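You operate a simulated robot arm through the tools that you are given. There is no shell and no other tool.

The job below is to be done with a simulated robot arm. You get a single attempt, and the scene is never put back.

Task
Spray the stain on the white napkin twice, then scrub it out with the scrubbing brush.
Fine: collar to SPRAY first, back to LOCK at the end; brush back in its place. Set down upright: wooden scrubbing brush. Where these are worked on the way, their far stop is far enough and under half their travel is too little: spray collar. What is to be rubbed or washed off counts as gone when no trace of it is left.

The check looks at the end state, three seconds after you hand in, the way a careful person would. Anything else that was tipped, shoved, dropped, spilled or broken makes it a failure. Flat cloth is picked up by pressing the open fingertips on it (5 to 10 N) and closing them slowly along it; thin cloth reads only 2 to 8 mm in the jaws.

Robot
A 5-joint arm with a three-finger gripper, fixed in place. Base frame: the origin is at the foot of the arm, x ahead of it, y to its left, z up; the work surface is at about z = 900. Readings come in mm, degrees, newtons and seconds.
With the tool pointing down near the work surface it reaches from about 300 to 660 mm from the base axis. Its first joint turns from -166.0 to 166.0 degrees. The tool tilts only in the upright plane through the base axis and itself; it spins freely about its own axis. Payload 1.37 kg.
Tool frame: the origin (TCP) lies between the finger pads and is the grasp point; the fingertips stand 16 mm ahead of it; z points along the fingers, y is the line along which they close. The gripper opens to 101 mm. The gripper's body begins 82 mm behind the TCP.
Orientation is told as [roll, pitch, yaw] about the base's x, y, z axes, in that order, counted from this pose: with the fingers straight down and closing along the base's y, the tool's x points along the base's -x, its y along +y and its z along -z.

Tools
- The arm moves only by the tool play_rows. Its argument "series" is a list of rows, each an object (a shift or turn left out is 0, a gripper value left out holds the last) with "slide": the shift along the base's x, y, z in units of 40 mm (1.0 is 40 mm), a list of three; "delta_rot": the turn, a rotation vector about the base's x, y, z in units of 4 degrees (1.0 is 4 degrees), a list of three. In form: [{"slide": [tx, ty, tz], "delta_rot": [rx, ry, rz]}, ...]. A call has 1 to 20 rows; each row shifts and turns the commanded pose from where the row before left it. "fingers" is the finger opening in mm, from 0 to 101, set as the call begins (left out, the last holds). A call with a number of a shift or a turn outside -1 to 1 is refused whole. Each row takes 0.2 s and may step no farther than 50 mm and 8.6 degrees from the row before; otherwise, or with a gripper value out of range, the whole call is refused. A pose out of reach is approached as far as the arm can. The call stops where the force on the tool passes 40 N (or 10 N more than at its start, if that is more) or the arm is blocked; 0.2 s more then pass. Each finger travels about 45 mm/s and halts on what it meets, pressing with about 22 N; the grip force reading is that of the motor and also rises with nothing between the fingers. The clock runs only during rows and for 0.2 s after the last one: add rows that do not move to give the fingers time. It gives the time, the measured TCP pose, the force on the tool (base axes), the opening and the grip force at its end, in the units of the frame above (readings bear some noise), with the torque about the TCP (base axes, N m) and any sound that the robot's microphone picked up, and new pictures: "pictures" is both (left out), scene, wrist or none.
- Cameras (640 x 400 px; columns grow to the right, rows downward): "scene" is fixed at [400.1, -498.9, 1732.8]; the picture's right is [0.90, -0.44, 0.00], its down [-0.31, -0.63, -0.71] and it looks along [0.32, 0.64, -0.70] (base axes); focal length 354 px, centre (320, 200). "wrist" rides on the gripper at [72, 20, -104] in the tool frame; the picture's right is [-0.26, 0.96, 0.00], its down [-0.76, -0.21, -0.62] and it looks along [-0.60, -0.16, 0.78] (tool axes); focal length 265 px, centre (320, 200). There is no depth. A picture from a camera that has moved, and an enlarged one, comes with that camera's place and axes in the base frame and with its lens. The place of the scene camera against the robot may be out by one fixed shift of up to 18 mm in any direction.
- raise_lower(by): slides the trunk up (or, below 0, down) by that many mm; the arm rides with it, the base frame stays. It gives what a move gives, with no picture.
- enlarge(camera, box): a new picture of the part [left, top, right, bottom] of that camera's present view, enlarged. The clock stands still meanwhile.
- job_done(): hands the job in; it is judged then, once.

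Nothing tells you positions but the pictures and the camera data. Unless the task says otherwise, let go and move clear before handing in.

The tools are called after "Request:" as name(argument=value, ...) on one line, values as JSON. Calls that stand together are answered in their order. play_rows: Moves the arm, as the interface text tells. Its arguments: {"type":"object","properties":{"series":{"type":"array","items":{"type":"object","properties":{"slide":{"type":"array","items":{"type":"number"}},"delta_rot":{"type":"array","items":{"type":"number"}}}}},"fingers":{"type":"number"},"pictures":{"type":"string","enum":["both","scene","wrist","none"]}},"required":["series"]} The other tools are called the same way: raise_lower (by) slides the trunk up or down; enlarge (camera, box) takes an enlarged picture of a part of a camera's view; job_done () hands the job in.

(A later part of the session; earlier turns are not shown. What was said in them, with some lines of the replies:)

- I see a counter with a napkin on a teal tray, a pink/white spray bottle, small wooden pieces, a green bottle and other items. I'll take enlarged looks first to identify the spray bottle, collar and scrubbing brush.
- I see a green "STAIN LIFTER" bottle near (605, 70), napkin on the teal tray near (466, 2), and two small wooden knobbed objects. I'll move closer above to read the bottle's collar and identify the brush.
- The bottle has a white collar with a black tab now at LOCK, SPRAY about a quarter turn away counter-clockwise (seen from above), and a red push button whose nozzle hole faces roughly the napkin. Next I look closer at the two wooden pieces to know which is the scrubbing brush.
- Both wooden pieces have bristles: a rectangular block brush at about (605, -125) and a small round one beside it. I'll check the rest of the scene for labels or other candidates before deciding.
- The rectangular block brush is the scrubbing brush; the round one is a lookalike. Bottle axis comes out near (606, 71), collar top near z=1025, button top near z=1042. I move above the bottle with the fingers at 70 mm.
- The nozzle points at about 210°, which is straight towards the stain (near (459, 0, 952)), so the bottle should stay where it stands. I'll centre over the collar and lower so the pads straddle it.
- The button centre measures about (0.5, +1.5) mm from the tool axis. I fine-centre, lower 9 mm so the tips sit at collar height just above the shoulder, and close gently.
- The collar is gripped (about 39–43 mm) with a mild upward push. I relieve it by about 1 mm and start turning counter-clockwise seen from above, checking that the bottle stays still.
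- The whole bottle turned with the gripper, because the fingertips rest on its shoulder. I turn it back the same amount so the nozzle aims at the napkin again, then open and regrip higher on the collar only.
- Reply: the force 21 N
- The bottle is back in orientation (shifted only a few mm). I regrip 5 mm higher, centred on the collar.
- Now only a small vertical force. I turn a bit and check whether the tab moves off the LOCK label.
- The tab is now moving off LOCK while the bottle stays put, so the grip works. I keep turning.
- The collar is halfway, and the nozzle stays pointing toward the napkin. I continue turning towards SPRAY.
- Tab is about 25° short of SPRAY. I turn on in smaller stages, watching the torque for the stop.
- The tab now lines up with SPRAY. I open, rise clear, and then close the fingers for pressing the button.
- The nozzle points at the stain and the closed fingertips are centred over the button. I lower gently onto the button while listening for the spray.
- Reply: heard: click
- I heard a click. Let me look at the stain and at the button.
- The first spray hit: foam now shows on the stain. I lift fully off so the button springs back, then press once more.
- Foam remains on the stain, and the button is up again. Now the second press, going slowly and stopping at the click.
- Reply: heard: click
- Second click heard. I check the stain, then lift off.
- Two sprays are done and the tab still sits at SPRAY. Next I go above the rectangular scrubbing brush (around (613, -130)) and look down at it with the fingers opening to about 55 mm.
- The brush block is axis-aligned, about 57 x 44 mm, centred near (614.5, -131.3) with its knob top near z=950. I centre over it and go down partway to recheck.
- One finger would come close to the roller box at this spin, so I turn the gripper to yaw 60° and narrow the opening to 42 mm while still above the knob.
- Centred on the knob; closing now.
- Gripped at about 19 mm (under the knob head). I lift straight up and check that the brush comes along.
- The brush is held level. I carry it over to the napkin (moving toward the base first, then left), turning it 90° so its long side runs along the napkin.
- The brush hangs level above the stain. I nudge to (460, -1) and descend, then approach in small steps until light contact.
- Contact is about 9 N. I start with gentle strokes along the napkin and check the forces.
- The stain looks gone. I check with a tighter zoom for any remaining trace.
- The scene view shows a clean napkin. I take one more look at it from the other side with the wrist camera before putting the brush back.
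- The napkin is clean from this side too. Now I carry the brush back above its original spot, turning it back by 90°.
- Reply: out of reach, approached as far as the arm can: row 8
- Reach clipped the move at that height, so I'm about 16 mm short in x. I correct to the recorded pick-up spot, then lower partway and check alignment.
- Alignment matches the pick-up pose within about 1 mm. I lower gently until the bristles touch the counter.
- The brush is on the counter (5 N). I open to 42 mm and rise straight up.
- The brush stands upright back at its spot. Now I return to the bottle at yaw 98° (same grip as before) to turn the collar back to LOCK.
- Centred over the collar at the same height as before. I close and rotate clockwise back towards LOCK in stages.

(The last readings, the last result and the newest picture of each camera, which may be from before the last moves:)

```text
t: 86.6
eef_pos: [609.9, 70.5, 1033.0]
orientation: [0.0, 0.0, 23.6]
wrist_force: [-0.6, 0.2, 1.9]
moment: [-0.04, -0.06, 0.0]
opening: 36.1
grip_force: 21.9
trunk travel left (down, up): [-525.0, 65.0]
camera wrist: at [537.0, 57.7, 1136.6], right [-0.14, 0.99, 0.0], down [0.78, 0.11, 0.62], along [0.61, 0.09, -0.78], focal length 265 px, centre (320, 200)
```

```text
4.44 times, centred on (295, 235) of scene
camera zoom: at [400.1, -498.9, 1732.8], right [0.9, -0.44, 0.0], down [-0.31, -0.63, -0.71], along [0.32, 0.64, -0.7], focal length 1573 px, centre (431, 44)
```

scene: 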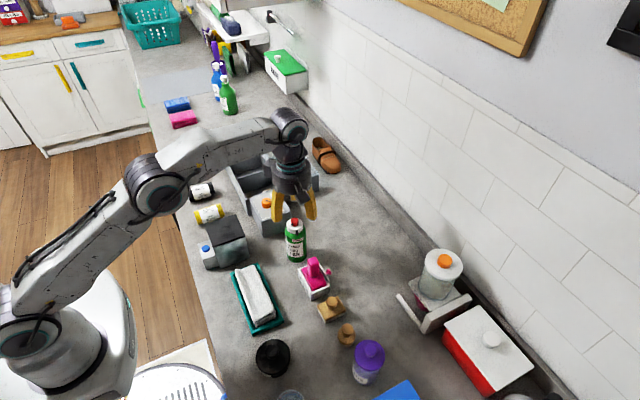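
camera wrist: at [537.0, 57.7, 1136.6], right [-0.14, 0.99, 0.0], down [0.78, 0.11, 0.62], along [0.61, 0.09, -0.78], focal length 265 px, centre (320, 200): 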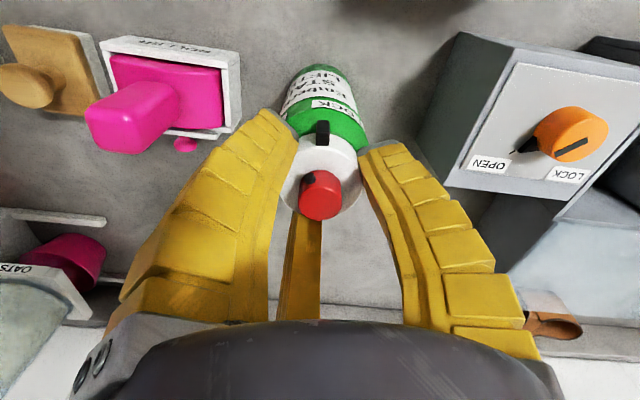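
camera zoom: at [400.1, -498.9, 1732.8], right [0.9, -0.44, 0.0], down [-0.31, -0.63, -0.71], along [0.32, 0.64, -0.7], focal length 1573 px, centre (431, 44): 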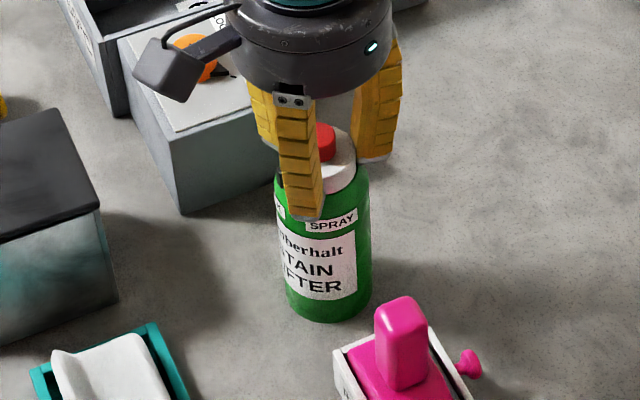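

Request:
play_rows(series=[{"delta_rot": [0, 0, -0.6]}, {"delta_rot": [0, 0, -0.6]}, {"delta_rot": [0, 0, -0.6]}, {"delta_rot": [0, 0, -0.6]}, {"delta_rot": [0, 0, -0.6]}, {"delta_rot": [0, 0, -0.6]}, {"delta_rot": [0, 0, -0.6]}, {"delta_rot": [0, 0, -0.6]}, {}], pictures="wrist")

Request:
enlarge(camera="wrist", box=[230, 50, 430, 240])

Request:
enlarge(camera="scene", box=[250, 190, 340, 280])

```text
t: 88.6
eef_pos: [610.4, 69.4, 1032.7]
orientation: [-0.1, 0.0, 4.4]
wrist_force: [-1.5, 1.8, 1.1]
moment: [0.07, 0.05, -0.07]
opening: 35.6
grip_force: 21.8
trunk travel left (down, up): [-525.0, 65.0]
camera wrist: at [537.6, 82.5, 1136.7], right [0.19, 0.98, 0.0], down [0.77, -0.15, 0.62], along [0.61, -0.12, -0.78], focal length 265 px, centre (320, 200)
```

wrist: 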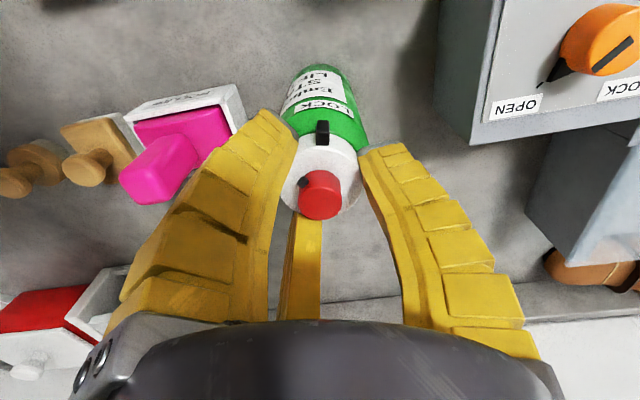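

```text
2.11 times, centred on (330, 145) of wrist
camera zoom: at [537.6, 82.5, 1136.7], right [0.19, 0.98, 0.0], down [0.77, -0.15, 0.62], along [0.61, -0.12, -0.78], focal length 559 px, centre (299, 316)
```

zoom: 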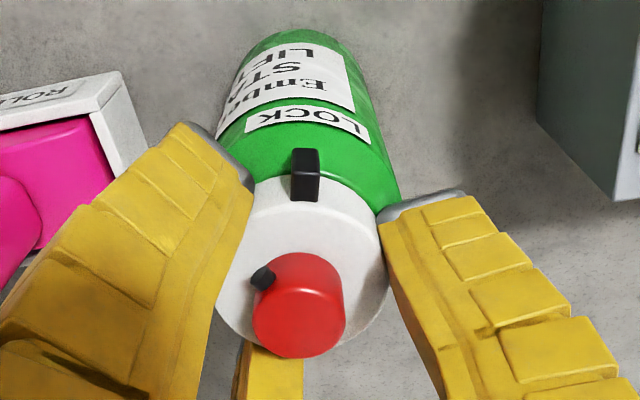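

```text
4.44 times, centred on (295, 235) of scene
camera zoom: at [400.1, -498.9, 1732.8], right [0.9, -0.44, 0.0], down [-0.31, -0.63, -0.71], along [0.32, 0.64, -0.7], focal length 1573 px, centre (431, 44)
```

zoom: 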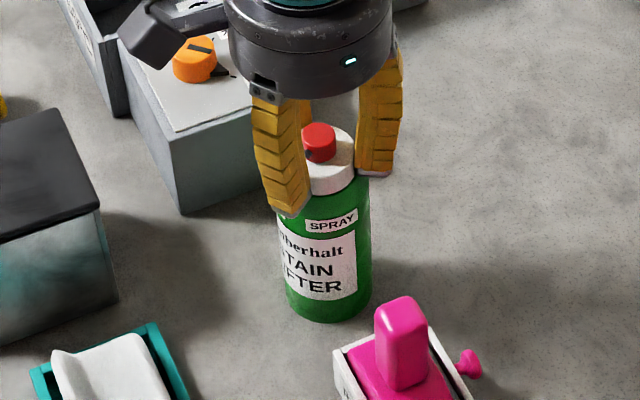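

The tab is nearly at LOCK. I turn a little more to reach the stop.

Request:
play_rows(series=[{"delta_rot": [0, 0, -0.5]}, {"delta_rot": [0, 0, -0.5]}, {}], pictures="wrist")

Request:
enlarge(camera="wrist", box=[230, 50, 430, 240])

Request:
enlarge(camera="scene", box=[250, 190, 340, 280])

```text
t: 89.4
eef_pos: [609.3, 70.2, 1032.1]
orientation: [-0.1, -0.1, 0.4]
wrist_force: [1.1, 0.9, 2.5]
moment: [-0.02, 0.0, 0.01]
opening: 35.9
grip_force: 22.5
trunk travel left (down, up): [-525.0, 65.0]
camera wrist: at [539.2, 87.5, 1136.6], right [0.26, 0.97, 0.0], down [0.76, -0.2, 0.62], along [0.6, -0.16, -0.78], focal length 265 px, centre (320, 200)
```

wrist: 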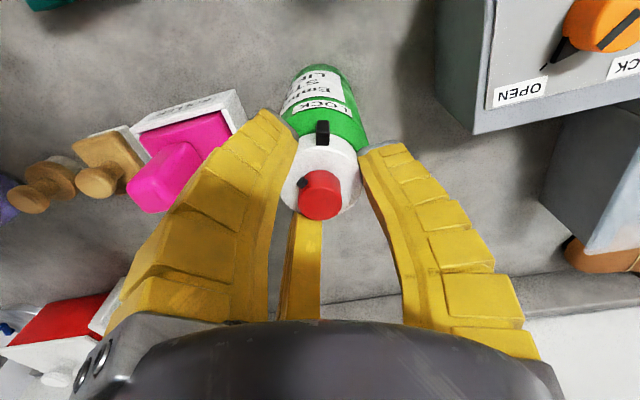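

```text
2.11 times, centred on (330, 145) of wrist
camera zoom: at [539.2, 87.5, 1136.6], right [0.26, 0.97, 0.0], down [0.76, -0.2, 0.62], along [0.6, -0.16, -0.78], focal length 559 px, centre (299, 316)
```

zoom: 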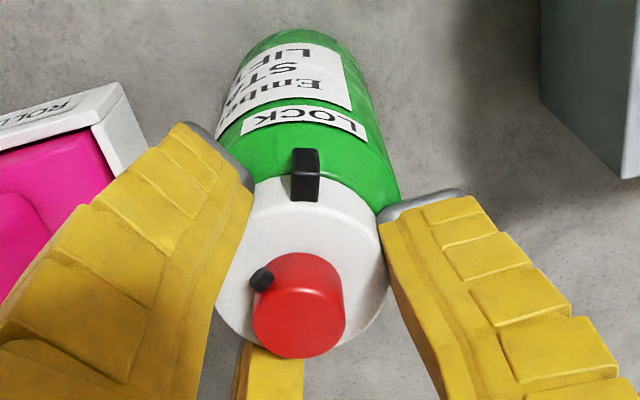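

```text
4.44 times, centred on (295, 235) of scene
camera zoom: at [400.1, -498.9, 1732.8], right [0.9, -0.44, 0.0], down [-0.31, -0.63, -0.71], along [0.32, 0.64, -0.7], focal length 1573 px, centre (431, 44)
```

zoom: 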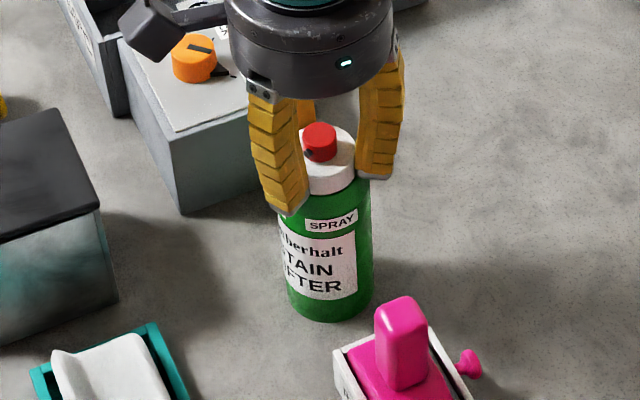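

The label barely moves relative to the tab now, so the collar is at its LOCK stop. I release, rise clear and verify everything.

Request:
play_rows(series=[{}, {}, {}, {"slide": [0, 0, 0.4]}, {"slide": [0, 0, 0.7]}, {"slide": [0, 0, 0.5]}, {"slide": [-0.5, 0, 0.1]}, {"slide": [-0.9, 0, 0.1]}, {"slide": [-0.9, -0.3, 0.1]}, {}], fingers=75)

Request:
enlarge(camera="wrist", box=[230, 60, 430, 260])

Request:
enlarge(camera="scene", box=[250, 190, 340, 280])

Request:
enlarge(camera="scene", box=[190, 190, 400, 400])

```text
t: 91.6
eef_pos: [518.5, 58.0, 1107.9]
orientation: [0.0, 0.0, 0.4]
wrist_force: [0.5, -0.2, -1.2]
moment: [0.01, 0.03, -0.03]
opening: 77.7
grip_force: 2.1
trunk travel left (down, up): [-525.0, 65.0]
camera wrist: at [446.3, 76.0, 1212.0], right [0.26, 0.97, 0.0], down [0.76, -0.2, 0.62], along [0.6, -0.16, -0.78], focal length 265 px, centre (320, 200)
```

scene: 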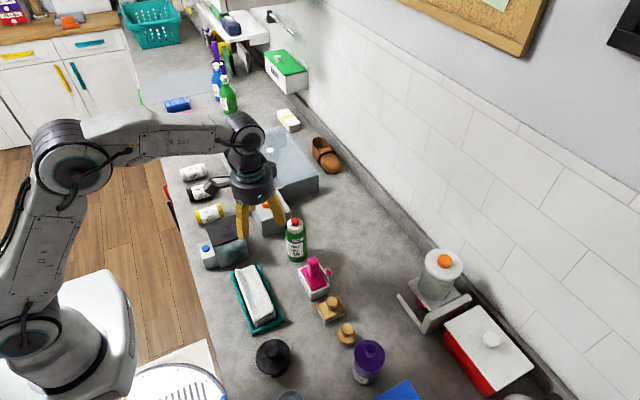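
wrist: 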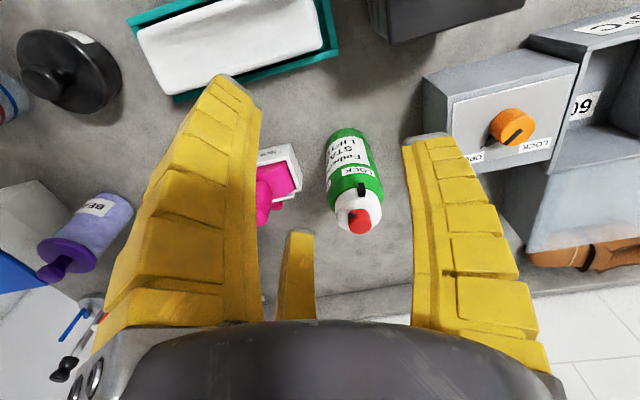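

```text
2.00 times, centred on (330, 160) of wrist
camera zoom: at [446.3, 76.0, 1212.0], right [0.26, 0.97, 0.0], down [0.76, -0.2, 0.62], along [0.6, -0.16, -0.78], focal length 531 px, centre (300, 280)
```

zoom: 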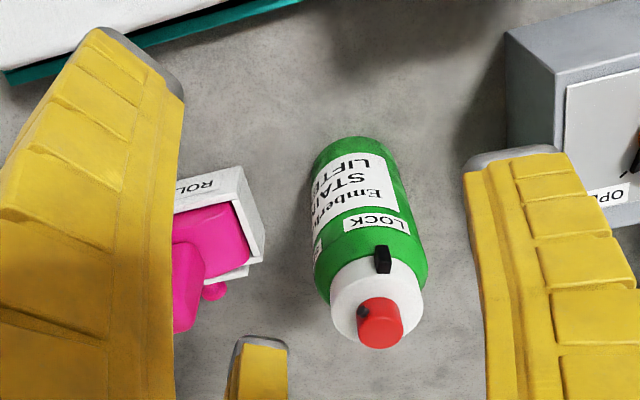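

```text
4.44 times, centred on (295, 235) of scene
camera zoom: at [400.1, -498.9, 1732.8], right [0.9, -0.44, 0.0], down [-0.31, -0.63, -0.71], along [0.32, 0.64, -0.7], focal length 1573 px, centre (431, 44)
```

zoom: 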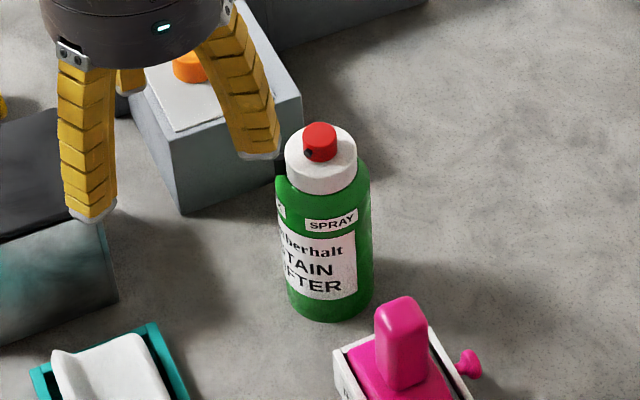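

```text
1.90 times, centred on (295, 295) of scene
camera zoom: at [400.1, -498.9, 1732.8], right [0.9, -0.44, 0.0], down [-0.31, -0.63, -0.71], along [0.32, 0.64, -0.7], focal length 674 px, centre (368, 19)
```

zoom: 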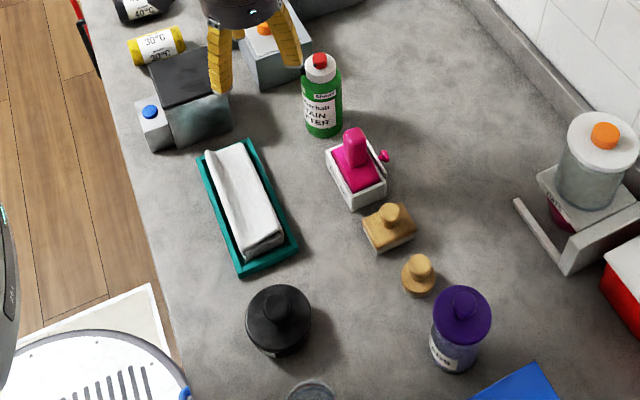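

Request:
enlarge(camera="wrist", box=[120, 0, 350, 110])

Request:
enlarge(camera="wrist", box=[310, 110, 410, 250])

Request:
enlarge(camera="scene", box=[228, 258, 292, 342])

```text
2.78 times, centred on (235, 55) of wrist
camera zoom: at [446.3, 76.0, 1212.0], right [0.26, 0.97, 0.0], down [0.76, -0.2, 0.62], along [0.6, -0.16, -0.78], focal length 738 px, centre (556, 604)
```

zoom: 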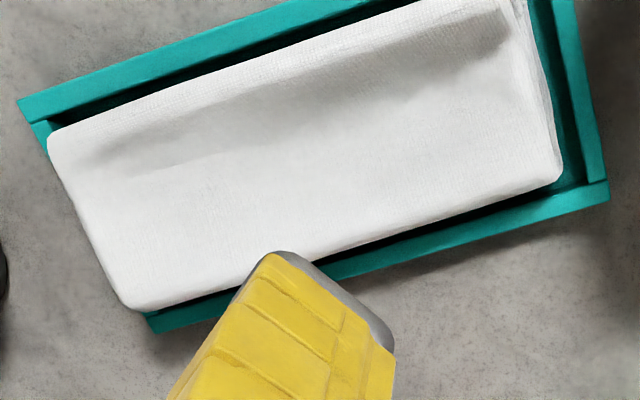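

```text
2.86 times, centred on (360, 180) of wrist
camera zoom: at [446.3, 76.0, 1212.0], right [0.26, 0.97, 0.0], down [0.76, -0.2, 0.62], along [0.6, -0.16, -0.78], focal length 758 px, centre (206, 257)
```

zoom: 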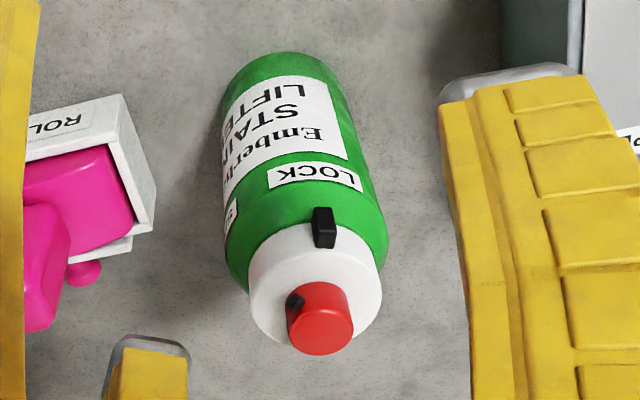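

```text
4.76 times, centred on (260, 300) of scene
camera zoom: at [400.1, -498.9, 1732.8], right [0.9, -0.44, 0.0], down [-0.31, -0.63, -0.71], along [0.32, 0.64, -0.7], focal length 1685 px, centre (606, -276)
```

zoom: 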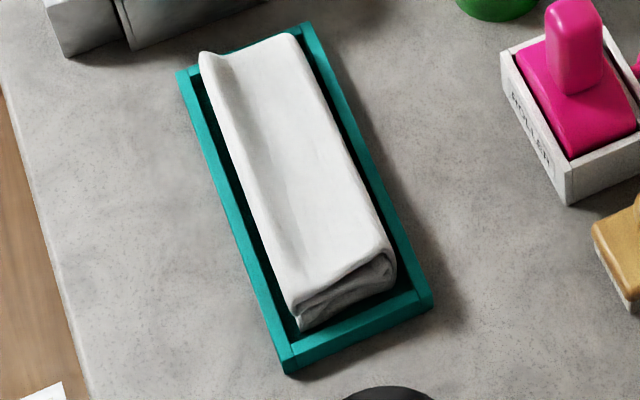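

The napkin is clean from both views, the collar tab is back at LOCK, the brush stands upright in its original place and the gripper is clear. Handing in.

Request:
job_done()

```text
The job is handed in.
```

The stain is off the white napkin, and I've handed the job in. I got no verdict back, so this is based on my own last pictures.

- **Spray:** I turned the collar from LOCK to SPRAY and pressed the button twice. I heard a click on each press, and foam showed on the stain after the first.
- **Scrub:** I scrubbed the stain with the rectangular wooden brush. I took that one as the scrubbing brush and left the round one beside it alone. Close-up pictures from both sides of the napkin showed no trace of the stain afterwards.
- **Brush:** It stands upright back on its original spot, within about 2 mm going by the pictures.
- **Collar:** It is turned back to LOCK, with the tab lined up with the label.

The bottle ended up about 5 mm from where it first stood. It turned with the collar on my first try, so I turned it back and gripped higher. Everything else looked undisturbed, and the gripper is open and clear.
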